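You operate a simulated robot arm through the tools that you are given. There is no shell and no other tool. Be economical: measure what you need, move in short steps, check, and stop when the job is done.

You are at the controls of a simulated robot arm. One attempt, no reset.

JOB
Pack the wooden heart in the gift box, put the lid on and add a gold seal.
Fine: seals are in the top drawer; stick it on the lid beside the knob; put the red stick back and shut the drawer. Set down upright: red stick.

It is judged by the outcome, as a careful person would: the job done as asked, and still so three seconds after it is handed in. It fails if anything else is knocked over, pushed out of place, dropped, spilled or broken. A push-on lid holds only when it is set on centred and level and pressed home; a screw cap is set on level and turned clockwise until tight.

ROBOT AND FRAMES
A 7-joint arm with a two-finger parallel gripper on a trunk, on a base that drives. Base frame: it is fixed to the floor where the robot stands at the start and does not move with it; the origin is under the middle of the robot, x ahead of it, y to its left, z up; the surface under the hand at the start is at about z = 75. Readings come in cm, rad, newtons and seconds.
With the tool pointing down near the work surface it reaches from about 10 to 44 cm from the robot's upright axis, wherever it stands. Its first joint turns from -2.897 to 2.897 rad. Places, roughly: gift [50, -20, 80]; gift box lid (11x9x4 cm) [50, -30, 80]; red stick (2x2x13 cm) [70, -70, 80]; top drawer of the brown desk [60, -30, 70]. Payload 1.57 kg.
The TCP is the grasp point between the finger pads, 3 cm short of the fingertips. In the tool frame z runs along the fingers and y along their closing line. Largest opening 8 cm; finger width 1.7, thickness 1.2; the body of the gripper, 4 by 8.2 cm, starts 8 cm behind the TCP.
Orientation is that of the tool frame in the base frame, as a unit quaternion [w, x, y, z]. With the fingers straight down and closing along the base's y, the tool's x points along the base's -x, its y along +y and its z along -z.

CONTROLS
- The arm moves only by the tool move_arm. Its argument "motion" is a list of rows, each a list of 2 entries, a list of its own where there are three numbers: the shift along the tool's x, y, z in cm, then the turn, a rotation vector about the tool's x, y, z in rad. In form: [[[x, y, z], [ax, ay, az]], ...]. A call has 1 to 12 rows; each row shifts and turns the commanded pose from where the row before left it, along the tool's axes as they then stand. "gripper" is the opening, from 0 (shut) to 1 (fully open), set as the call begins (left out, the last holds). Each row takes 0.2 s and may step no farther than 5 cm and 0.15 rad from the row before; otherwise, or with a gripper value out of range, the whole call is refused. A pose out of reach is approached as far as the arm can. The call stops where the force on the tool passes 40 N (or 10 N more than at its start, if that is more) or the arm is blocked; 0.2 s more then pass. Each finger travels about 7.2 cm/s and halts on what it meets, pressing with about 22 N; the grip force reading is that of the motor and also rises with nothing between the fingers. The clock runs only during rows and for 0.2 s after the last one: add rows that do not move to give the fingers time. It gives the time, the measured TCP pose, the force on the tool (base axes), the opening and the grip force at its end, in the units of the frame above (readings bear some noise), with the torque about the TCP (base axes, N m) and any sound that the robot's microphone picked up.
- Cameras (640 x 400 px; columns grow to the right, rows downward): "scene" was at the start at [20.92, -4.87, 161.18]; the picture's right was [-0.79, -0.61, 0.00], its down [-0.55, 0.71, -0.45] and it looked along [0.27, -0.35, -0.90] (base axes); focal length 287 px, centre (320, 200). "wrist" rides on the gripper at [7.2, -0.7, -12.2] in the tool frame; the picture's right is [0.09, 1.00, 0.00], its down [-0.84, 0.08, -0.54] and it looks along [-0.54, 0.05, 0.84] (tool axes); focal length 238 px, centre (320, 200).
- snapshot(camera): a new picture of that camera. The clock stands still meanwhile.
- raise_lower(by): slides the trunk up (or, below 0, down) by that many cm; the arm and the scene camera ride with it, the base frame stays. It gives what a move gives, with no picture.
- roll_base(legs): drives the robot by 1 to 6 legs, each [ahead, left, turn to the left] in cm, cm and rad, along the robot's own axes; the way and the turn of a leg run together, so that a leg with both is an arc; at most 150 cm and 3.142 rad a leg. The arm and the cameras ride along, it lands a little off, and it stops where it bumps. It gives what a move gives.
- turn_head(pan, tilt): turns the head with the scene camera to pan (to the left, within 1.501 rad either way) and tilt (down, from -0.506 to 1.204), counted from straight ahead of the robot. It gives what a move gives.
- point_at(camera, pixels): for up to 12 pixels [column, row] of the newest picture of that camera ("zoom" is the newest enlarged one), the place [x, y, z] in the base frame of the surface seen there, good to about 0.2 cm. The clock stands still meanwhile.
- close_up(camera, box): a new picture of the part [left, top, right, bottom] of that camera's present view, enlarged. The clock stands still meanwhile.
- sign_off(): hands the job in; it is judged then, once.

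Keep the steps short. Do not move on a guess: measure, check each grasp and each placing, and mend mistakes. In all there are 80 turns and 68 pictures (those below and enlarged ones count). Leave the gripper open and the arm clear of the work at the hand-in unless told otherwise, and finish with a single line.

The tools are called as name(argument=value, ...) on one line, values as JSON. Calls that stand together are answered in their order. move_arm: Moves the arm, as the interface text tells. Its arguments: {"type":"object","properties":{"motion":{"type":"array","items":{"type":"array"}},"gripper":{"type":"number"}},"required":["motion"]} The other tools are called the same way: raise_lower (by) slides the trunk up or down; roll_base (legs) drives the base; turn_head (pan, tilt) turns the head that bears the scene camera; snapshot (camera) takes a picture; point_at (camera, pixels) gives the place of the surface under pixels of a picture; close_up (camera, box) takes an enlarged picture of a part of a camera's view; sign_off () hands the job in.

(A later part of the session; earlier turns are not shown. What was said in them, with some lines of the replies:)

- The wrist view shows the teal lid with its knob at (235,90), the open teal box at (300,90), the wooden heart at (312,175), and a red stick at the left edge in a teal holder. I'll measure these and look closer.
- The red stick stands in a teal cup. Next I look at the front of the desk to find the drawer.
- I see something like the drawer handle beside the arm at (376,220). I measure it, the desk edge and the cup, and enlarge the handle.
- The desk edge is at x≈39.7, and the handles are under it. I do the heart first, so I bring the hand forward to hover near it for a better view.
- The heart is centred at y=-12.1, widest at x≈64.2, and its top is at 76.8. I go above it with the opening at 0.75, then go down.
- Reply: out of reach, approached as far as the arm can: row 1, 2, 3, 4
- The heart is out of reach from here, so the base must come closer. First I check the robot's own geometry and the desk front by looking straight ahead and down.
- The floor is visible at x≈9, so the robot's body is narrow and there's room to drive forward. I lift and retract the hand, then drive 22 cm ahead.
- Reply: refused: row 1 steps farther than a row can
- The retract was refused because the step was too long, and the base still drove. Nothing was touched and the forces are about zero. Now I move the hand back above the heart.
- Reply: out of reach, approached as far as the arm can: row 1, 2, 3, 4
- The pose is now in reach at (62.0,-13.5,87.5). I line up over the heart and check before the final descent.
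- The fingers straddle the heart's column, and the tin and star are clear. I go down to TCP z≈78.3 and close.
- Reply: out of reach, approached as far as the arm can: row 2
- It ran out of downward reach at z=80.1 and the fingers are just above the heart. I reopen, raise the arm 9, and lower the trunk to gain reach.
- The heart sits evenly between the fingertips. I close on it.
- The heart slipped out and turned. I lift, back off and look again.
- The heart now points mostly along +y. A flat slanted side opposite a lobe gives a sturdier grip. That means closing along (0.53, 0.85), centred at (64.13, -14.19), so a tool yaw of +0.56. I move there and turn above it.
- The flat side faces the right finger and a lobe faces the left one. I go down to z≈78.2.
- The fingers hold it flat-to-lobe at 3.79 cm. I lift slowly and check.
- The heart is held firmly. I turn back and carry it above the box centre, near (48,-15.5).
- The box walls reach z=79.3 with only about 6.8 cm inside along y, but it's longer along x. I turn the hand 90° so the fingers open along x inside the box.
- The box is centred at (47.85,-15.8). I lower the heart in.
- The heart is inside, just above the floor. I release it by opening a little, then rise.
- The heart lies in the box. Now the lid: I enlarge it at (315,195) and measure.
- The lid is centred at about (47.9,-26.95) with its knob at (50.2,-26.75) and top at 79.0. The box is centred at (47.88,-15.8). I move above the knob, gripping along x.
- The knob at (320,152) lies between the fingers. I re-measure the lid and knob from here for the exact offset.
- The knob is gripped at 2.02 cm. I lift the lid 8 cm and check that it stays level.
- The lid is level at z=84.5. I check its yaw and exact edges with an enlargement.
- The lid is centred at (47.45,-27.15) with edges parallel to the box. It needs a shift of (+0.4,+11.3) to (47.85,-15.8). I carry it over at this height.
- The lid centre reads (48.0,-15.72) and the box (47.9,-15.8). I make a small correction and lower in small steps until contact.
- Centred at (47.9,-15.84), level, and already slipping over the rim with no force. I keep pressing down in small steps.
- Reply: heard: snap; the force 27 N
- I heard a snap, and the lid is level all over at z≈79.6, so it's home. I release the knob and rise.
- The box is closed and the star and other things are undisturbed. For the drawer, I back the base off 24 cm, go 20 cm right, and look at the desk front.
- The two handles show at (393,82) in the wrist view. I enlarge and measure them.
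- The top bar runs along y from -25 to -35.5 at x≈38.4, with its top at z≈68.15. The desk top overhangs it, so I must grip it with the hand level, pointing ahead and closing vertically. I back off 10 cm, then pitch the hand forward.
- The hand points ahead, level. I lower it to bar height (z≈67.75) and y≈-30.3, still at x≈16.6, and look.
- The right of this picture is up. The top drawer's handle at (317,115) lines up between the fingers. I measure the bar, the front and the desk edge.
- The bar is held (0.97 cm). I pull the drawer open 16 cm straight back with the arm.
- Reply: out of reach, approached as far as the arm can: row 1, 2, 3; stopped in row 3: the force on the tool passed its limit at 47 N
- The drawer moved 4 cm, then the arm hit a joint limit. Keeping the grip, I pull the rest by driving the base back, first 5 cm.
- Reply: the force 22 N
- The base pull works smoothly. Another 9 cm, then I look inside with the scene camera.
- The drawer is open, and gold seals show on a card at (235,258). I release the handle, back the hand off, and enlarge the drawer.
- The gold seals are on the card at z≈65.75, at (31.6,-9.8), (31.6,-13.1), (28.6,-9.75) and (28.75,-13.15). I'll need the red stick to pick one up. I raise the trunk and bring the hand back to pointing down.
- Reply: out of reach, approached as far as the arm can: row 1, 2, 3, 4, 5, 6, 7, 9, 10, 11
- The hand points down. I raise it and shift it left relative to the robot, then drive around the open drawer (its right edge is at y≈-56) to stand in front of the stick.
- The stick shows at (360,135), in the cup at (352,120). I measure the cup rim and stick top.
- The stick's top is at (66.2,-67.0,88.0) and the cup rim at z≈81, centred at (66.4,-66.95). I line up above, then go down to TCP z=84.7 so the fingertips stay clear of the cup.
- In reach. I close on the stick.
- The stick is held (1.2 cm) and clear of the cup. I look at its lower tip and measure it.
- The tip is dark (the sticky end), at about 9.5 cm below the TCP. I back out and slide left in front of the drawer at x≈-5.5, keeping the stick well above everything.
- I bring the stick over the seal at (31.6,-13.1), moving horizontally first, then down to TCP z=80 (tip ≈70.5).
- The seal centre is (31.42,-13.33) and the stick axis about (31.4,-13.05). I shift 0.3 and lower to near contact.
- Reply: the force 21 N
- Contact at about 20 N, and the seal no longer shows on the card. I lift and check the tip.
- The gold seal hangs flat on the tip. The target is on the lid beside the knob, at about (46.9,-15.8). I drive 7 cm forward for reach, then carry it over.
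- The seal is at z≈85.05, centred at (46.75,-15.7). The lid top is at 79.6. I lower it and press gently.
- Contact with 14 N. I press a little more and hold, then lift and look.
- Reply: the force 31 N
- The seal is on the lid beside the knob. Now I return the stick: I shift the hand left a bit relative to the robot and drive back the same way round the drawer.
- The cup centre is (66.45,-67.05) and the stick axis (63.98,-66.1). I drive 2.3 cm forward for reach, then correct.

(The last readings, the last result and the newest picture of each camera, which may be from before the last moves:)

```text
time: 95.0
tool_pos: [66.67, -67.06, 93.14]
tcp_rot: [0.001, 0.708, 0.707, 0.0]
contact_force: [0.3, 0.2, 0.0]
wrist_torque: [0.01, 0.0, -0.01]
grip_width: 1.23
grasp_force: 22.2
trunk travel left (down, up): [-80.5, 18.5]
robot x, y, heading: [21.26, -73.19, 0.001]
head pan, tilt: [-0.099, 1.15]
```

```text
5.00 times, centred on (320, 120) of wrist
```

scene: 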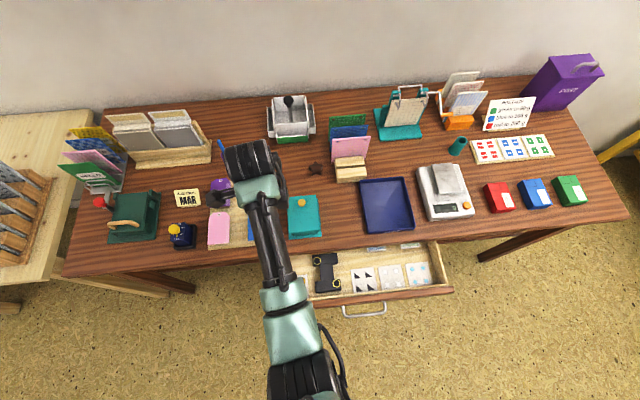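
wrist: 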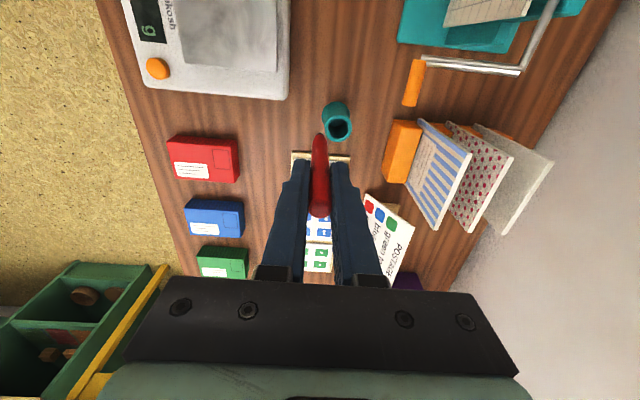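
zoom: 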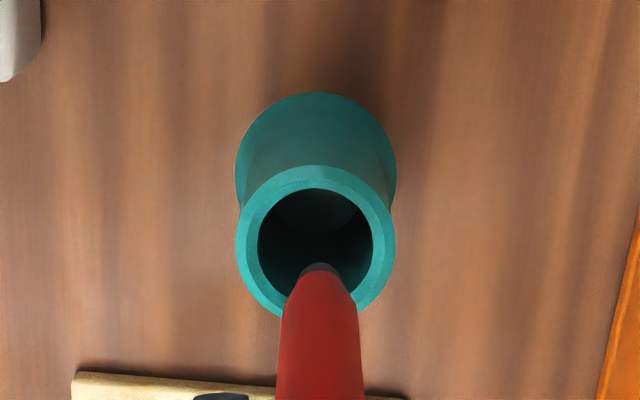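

point_at(camera="zoom", pixels=[[247, 240], [383, 240], [315, 177], [290, 310], [350, 308], [320, 285], [319, 330], [310, 330], [335, 330]])

```text
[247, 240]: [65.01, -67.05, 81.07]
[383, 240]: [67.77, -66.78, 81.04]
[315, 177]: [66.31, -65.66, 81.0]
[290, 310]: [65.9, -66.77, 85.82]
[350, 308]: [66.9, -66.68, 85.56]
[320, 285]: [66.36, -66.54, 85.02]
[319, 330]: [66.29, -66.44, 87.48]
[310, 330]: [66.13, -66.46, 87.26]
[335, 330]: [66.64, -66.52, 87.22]
```

Stick (66.38,-67.1) and cup (66.39,-67.04) are aligned. I lower it in.

move_arm(motion=[[[0, 0, 2], [0, 0, 0]], [[0, 0, 2], [0, 0, 0]], [[0, 0, 2], [0, 0, 0]], [[0, 0, 1.2], [0, 0, 0]], [[0, 0, 0.4], [0, 0, 0]], [[0, 0, 0], [0, 0, 0]]])

```text
time: 96.4
tool_pos: [66.59, -66.93, 85.79]
tcp_rot: [0.002, 0.708, 0.707, 0.002]
contact_force: [-5.8, -0.7, 20.4]
wrist_torque: [-0.09, 0.6, 0.0]
grip_width: 1.25
grasp_force: 22.0
trunk travel left (down, up): [-80.5, 18.5]
robot x, y, heading: [21.37, -73.23, -0.002]
head pan, tilt: [-0.099, 1.15]
```

Bottom contact at 20 N. I ease off 0.2, open, then rise.

move_arm(motion=[[[0, -0.1, -0.25], [0, 0, 0]], [[0, 0, 0], [0, 0, 0]]])

move_arm(motion=[[[0, 0, 0], [0, 0, 0]], [[0, 0, 0], [0, 0, 0]], [[0, 0, 0], [0, 0, 0]]], gripper=0.5)

move_arm(motion=[[[0, 0, -3], [0, 0, 0]], [[0, 0, -3], [0, 0, 0]], [[0, 0, -3], [0, 0, 0]], [[0, 0, -3], [0, 0, 0]], [[0, 0, 0], [0, 0, 0]]])

snapshot(camera="wrist")

point_at(camera="wrist", pixels=[[320, 140], [320, 148], [320, 130], [320, 155]])

```text
time: 97.0
tool_pos: [66.53, -66.89, 85.8]
tcp_rot: [0.002, 0.708, 0.707, 0.001]
contact_force: [1.4, 1.2, 6.6]
wrist_torque: [0.12, -0.23, 0.0]
grip_width: 1.24
grasp_force: 22.1
trunk travel left (down, up): [-80.5, 18.5]
robot x, y, heading: [21.44, -73.22, -0.0]
head pan, tilt: [-0.099, 1.15]
```

```text
time: 97.8
tool_pos: [66.52, -67.08, 85.82]
tcp_rot: [0.002, 0.708, 0.706, 0.0]
contact_force: [-0.1, -0.2, 0.8]
wrist_torque: [0.0, -0.01, 0.04]
grip_width: 3.99
grasp_force: 0.1
trunk travel left (down, up): [-80.5, 18.5]
robot x, y, heading: [21.52, -73.2, -0.001]
head pan, tilt: [-0.099, 1.15]
```

```text
time: 99.0
tool_pos: [66.34, -67.06, 97.9]
tcp_rot: [0.001, 0.708, 0.707, 0.0]
contact_force: [0.0, -0.3, -0.1]
wrist_torque: [0.0, -0.01, -0.02]
grip_width: 3.98
grasp_force: 0.1
trunk travel left (down, up): [-80.5, 18.5]
robot x, y, heading: [21.59, -73.36, -0.0]
head pan, tilt: [-0.099, 1.15]
```

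```text
9 pictures are left
```

wrist: 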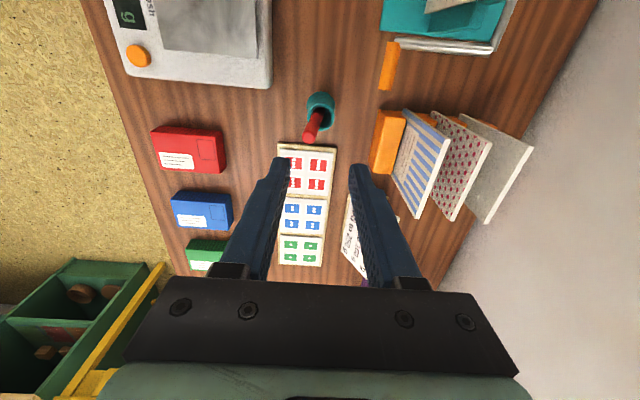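

```text
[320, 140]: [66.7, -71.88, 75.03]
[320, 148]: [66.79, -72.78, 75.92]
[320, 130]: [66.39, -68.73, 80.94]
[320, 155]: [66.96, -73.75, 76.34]
```

point_at(camera="wrist", pixels=[[310, 135], [312, 130], [314, 122], [309, 138], [316, 115]])

close_up(camera="wrist", box=[270, 80, 370, 160])

```text
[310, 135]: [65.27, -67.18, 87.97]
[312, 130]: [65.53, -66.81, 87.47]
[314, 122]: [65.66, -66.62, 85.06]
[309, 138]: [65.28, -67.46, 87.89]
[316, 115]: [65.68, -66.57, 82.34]
```

```text
5.00 times, centred on (320, 120) of wrist
```

zoom: 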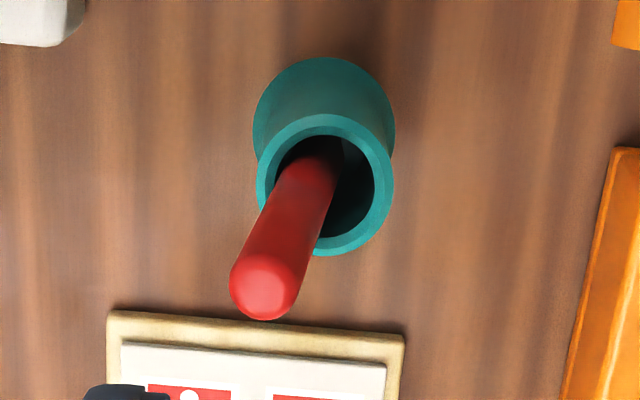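

The stick is seated again, top at z≈88.0 as before, standing in its cup with a slight natural lean. Now the drawer: I back out and go round, pitch the hand forward as before, and lower the trunk.

roll_base(legs=[[-60, 0, 0], [0, 55, 0]])

move_arm(motion=[[[0, 0, 0], [-0.143, 0, 0]], [[0, 0, 0], [-0.143, 0, 0]], [[0, 0, 0], [-0.143, 0, 0]], [[0, 0, 0], [-0.143, 0, 0]], [[0, 0, 0], [-0.143, 0, 0]], [[0, 0, 0], [-0.143, 0, 0]], [[0, 0, 0], [-0.143, 0, 0]], [[0, 0, 0], [-0.143, 0, 0]], [[0, 0, 0], [-0.143, 0, 0]], [[0, 0, 0], [-0.143, 0, 0]], [[0, 0, 0], [-0.141, 0, 0]], [[0, 0, 0], [0, 0, 0]]], gripper=0.4)

raise_lower(by=-20)

```text
time: 105.1
tool_pos: [5.76, -12.17, 97.95]
tcp_rot: [0.002, 0.7, 0.714, 0.001]
contact_force: [-0.3, 0.5, -0.1]
wrist_torque: [0.03, 0.0, 0.02]
grip_width: 4.01
grasp_force: 0.0
trunk travel left (down, up): [-80.5, 18.5]
robot x, y, heading: [-38.91, -19.03, 0.025]
head pan, tilt: [-0.099, 1.15]
```

```text
time: 107.7
tool_pos: [5.81, -12.09, 97.73]
tcp_rot: [0.495, 0.495, 0.505, 0.505]
contact_force: [-1.1, 0.2, 0.0]
wrist_torque: [-0.02, -0.03, 0.01]
grip_width: 3.19
grasp_force: 0.0
trunk travel left (down, up): [-80.5, 18.5]
robot x, y, heading: [-39.22, -19.23, 0.017]
head pan, tilt: [-0.099, 1.15]
```

```text
time: 109.9
tool_pos: [5.83, -12.1, 77.9]
tcp_rot: [0.495, 0.494, 0.505, 0.505]
contact_force: [-0.8, 0.6, -0.4]
wrist_torque: [0.03, 0.02, 0.0]
grip_width: 3.19
grasp_force: 0.1
trunk travel left (down, up): [-60.5, 38.5]
robot x, y, heading: [-38.99, -19.3, 0.024]
head pan, tilt: [-0.099, 1.15]
5 turns are left
```

Five turns remain, so I batch the calls. I straighten the heading, bring the hand to bar height (z≈67.75, y≈-30.4) in front of the handle, and check.

roll_base(legs=[[0, 0, -0.022]])

move_arm(motion=[[[-3.46, -2.03, 0], [0, 0, 0]], [[-3.46, -2.03, 0], [0, 0, 0]], [[-3.46, -2.03, 0], [0, 0, 0]], [[-3.46, -2.03, 0], [0, 0, 0]], [[-3.46, -2.03, 0], [0, 0, 0]], [[0, 0, 0], [0, 0, 0]]])

snapshot(camera="wrist")

point_at(camera="wrist", pixels=[[317, 100], [315, 130], [318, 115], [313, 150], [300, 120], [335, 120], [312, 120], [322, 120], [326, 120], [308, 120]])

```text
time: 110.6
tool_pos: [5.92, -13.12, 77.82]
tcp_rot: [0.502, 0.5, 0.499, 0.5]
contact_force: [-0.2, 0.0, 0.2]
wrist_torque: [0.02, 0.0, -0.03]
grip_width: 3.2
grasp_force: 0.0
trunk travel left (down, up): [-60.5, 38.5]
robot x, y, heading: [-39.18, -18.92, -0.008]
head pan, tilt: [-0.099, 1.15]
```

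```text
time: 112.0
tool_pos: [6.02, -30.38, 67.66]
tcp_rot: [0.5, 0.5, 0.499, 0.5]
contact_force: [0.5, 0.8, 0.0]
wrist_torque: [-0.02, 0.0, 0.0]
grip_width: 3.18
grasp_force: 0.1
trunk travel left (down, up): [-60.5, 38.5]
robot x, y, heading: [-38.79, -19.4, 0.003]
head pan, tilt: [-0.099, 1.15]
```

```text
7 pictures are left
```

wrist: 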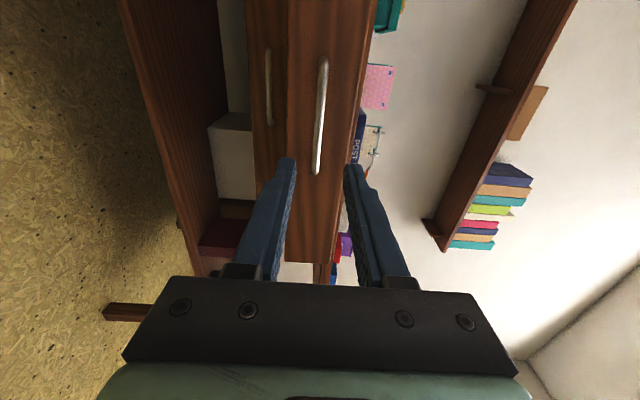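

```text
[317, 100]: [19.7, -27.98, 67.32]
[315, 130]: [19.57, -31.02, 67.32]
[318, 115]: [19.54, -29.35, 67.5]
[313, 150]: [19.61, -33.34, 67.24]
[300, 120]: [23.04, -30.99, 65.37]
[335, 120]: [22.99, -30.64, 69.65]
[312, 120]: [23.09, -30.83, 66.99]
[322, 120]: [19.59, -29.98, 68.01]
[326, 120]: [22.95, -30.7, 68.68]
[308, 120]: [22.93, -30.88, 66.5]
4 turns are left
```

Aligned: the bar at z≈67.7 lies between the fingers and the panel is at x=23.0. I drive until the fingertips nearly touch, push the drawer with the base to about x=37, then finish with the arm in small steps.

roll_base(legs=[[13.3, 0, 0], [14.5, 0, 0]])

move_arm(motion=[[[0, 0, 1], [0, 0, 0]], [[0, 0, 1], [0, 0, 0]], [[0, 0, 1], [0, 0, 0]], [[0, 0, 0.7], [0, 0, 0]], [[0, 0, 0.4], [0, 0, 0]], [[0, 0, 0.4], [0, 0, 0]], [[0, 0, 0.3], [0, 0, 0]], [[0, 0, 0.3], [0, 0, 0]], [[0, 0, 0], [0, 0, 0]]])

snapshot(camera="wrist")

point_at(camera="wrist", pixels=[[290, 80], [345, 80], [300, 60], [355, 110], [390, 100], [250, 100], [225, 110]])

```text
time: 114.3
tool_pos: [33.44, -30.33, 67.6]
tcp_rot: [0.502, 0.5, 0.5, 0.499]
contact_force: [-0.1, 0.0, -0.9]
wrist_torque: [0.0, 0.01, -0.01]
grip_width: 3.18
grasp_force: 0.0
trunk travel left (down, up): [-60.5, 38.5]
robot x, y, heading: [-11.72, -18.92, -0.0]
head pan, tilt: [-0.099, 1.15]
```

```text
time: 116.3
tool_pos: [38.21, -30.37, 67.67]
tcp_rot: [0.501, 0.501, 0.5, 0.499]
contact_force: [0.1, -0.1, 0.6]
wrist_torque: [-0.01, 0.0, -0.01]
grip_width: 3.19
grasp_force: 0.1
out of reach, approached as far as the arm can: row 8
trunk travel left (down, up): [-60.5, 38.5]
robot x, y, heading: [-11.57, -19.23, 0.005]
head pan, tilt: [-0.099, 1.15]
```

```text
6 pictures are left
```

wrist: 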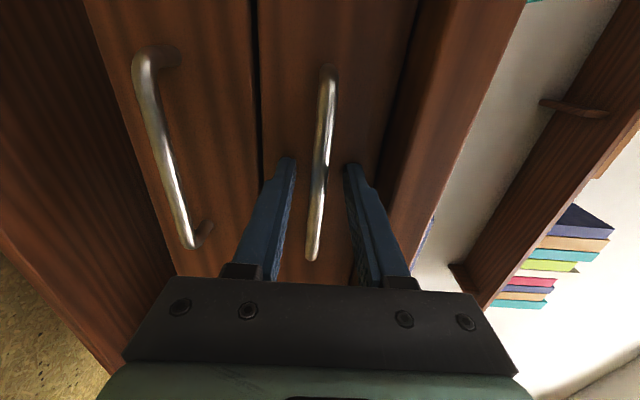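

```text
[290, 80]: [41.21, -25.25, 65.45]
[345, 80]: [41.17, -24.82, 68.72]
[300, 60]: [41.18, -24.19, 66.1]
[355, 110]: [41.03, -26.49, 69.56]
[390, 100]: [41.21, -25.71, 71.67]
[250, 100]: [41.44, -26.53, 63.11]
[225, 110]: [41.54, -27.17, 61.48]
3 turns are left
```

The upper panel reads x≈41.2 and the lower drawer 41.5, so it's about 0.3 cm short and the arm is at its reach. I nudge with the base and check.

roll_base(legs=[[0.8, 0, 0]])

snapshot(camera="wrist")

point_at(camera="wrist", pixels=[[290, 80], [345, 80], [300, 60], [355, 110], [290, 100], [280, 60], [235, 70], [240, 100], [225, 110], [210, 70]])

```text
time: 117.0
tool_pos: [38.6, -30.44, 67.5]
tcp_rot: [0.499, 0.503, 0.499, 0.499]
contact_force: [-35.8, -3.8, 0.1]
wrist_torque: [-0.14, -0.72, 0.13]
grip_width: 3.17
grasp_force: 0.1
trunk travel left (down, up): [-60.5, 38.5]
robot x, y, heading: [-10.42, -19.18, 0.0]
head pan, tilt: [-0.099, 1.15]
```

```text
5 pictures are left
```

wrist: 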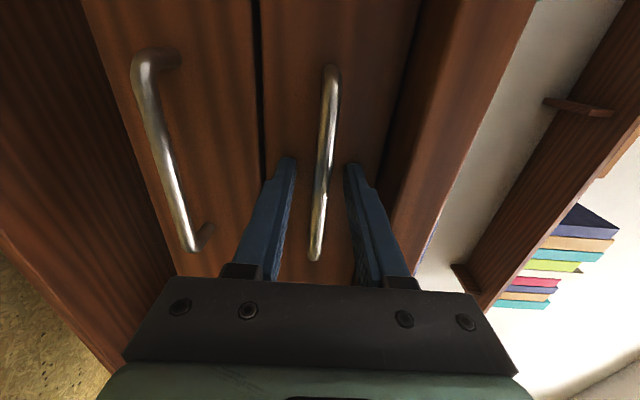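

```text
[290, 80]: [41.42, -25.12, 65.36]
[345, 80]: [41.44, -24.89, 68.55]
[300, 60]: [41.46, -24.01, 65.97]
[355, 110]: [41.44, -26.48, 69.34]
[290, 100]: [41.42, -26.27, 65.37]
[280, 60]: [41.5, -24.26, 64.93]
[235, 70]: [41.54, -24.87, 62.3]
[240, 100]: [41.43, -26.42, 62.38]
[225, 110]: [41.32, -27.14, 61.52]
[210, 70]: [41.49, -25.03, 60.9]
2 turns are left
```

The drawer is fully shut, flush at x≈41.45 with firm stop contact. I back straight off, open the gripper clear of the desk, and take a final look.

roll_base(legs=[[-25, 0, 0]])

move_arm(motion=[[[0, 0, 0], [0, 0, 0]], [[0, 0, 0], [0, 0, 0]], [[0, 0, 0], [0, 0, 0]]], gripper=1.0)

turn_head(pan=-0.2, tilt=0.8)

snapshot(camera="scene")

```text
time: 118.8
tool_pos: [14.48, -30.4, 67.46]
tcp_rot: [0.499, 0.503, 0.499, 0.498]
contact_force: [-0.6, -0.5, -0.3]
wrist_torque: [-0.01, -0.01, 0.0]
grip_width: 3.21
grasp_force: 0.0
trunk travel left (down, up): [-60.5, 38.5]
robot x, y, heading: [-34.95, -18.98, 0.001]
head pan, tilt: [-0.099, 1.15]
```

```text
time: 119.6
tool_pos: [14.47, -30.37, 67.45]
tcp_rot: [0.498, 0.504, 0.5, 0.498]
contact_force: [-0.1, -0.6, -0.2]
wrist_torque: [0.02, -0.03, -0.01]
grip_width: 8.0
grasp_force: 0.0
trunk travel left (down, up): [-60.5, 38.5]
robot x, y, heading: [-34.57, -19.07, 0.001]
head pan, tilt: [-0.099, 1.15]
```

```text
time: 120.4
tool_pos: [14.59, -30.28, 67.33]
tcp_rot: [0.499, 0.503, 0.5, 0.498]
contact_force: [-0.2, 0.1, 0.5]
wrist_torque: [0.01, -0.01, 0.0]
grip_width: 8.01
grasp_force: 0.0
trunk travel left (down, up): [-60.5, 38.5]
robot x, y, heading: [-35.01, -19.41, 0.004]
head pan, tilt: [-0.201, 0.799]
```

```text
4 pictures are left
1 turns are left
```

scene: 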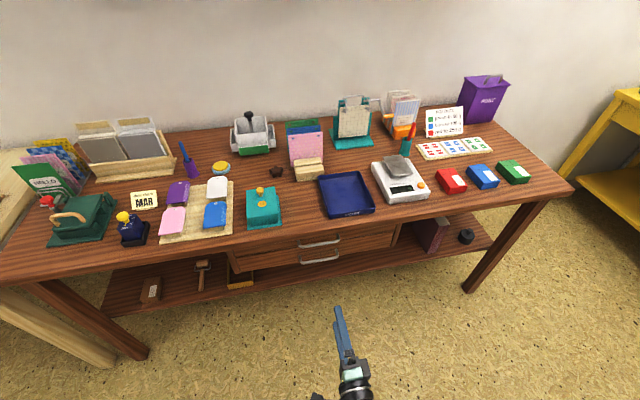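

The final view shows the box closed with its seal, the stick standing in its cup, the drawer shut and everything else in place, so I hand in.

sign_off()

```text
The job is handed in.
```

The wooden heart is in the gift box, the lid is pressed home (it snapped) with a gold seal beside the knob, the red stick stands in its cup with a slight lean, and the drawer is shut.
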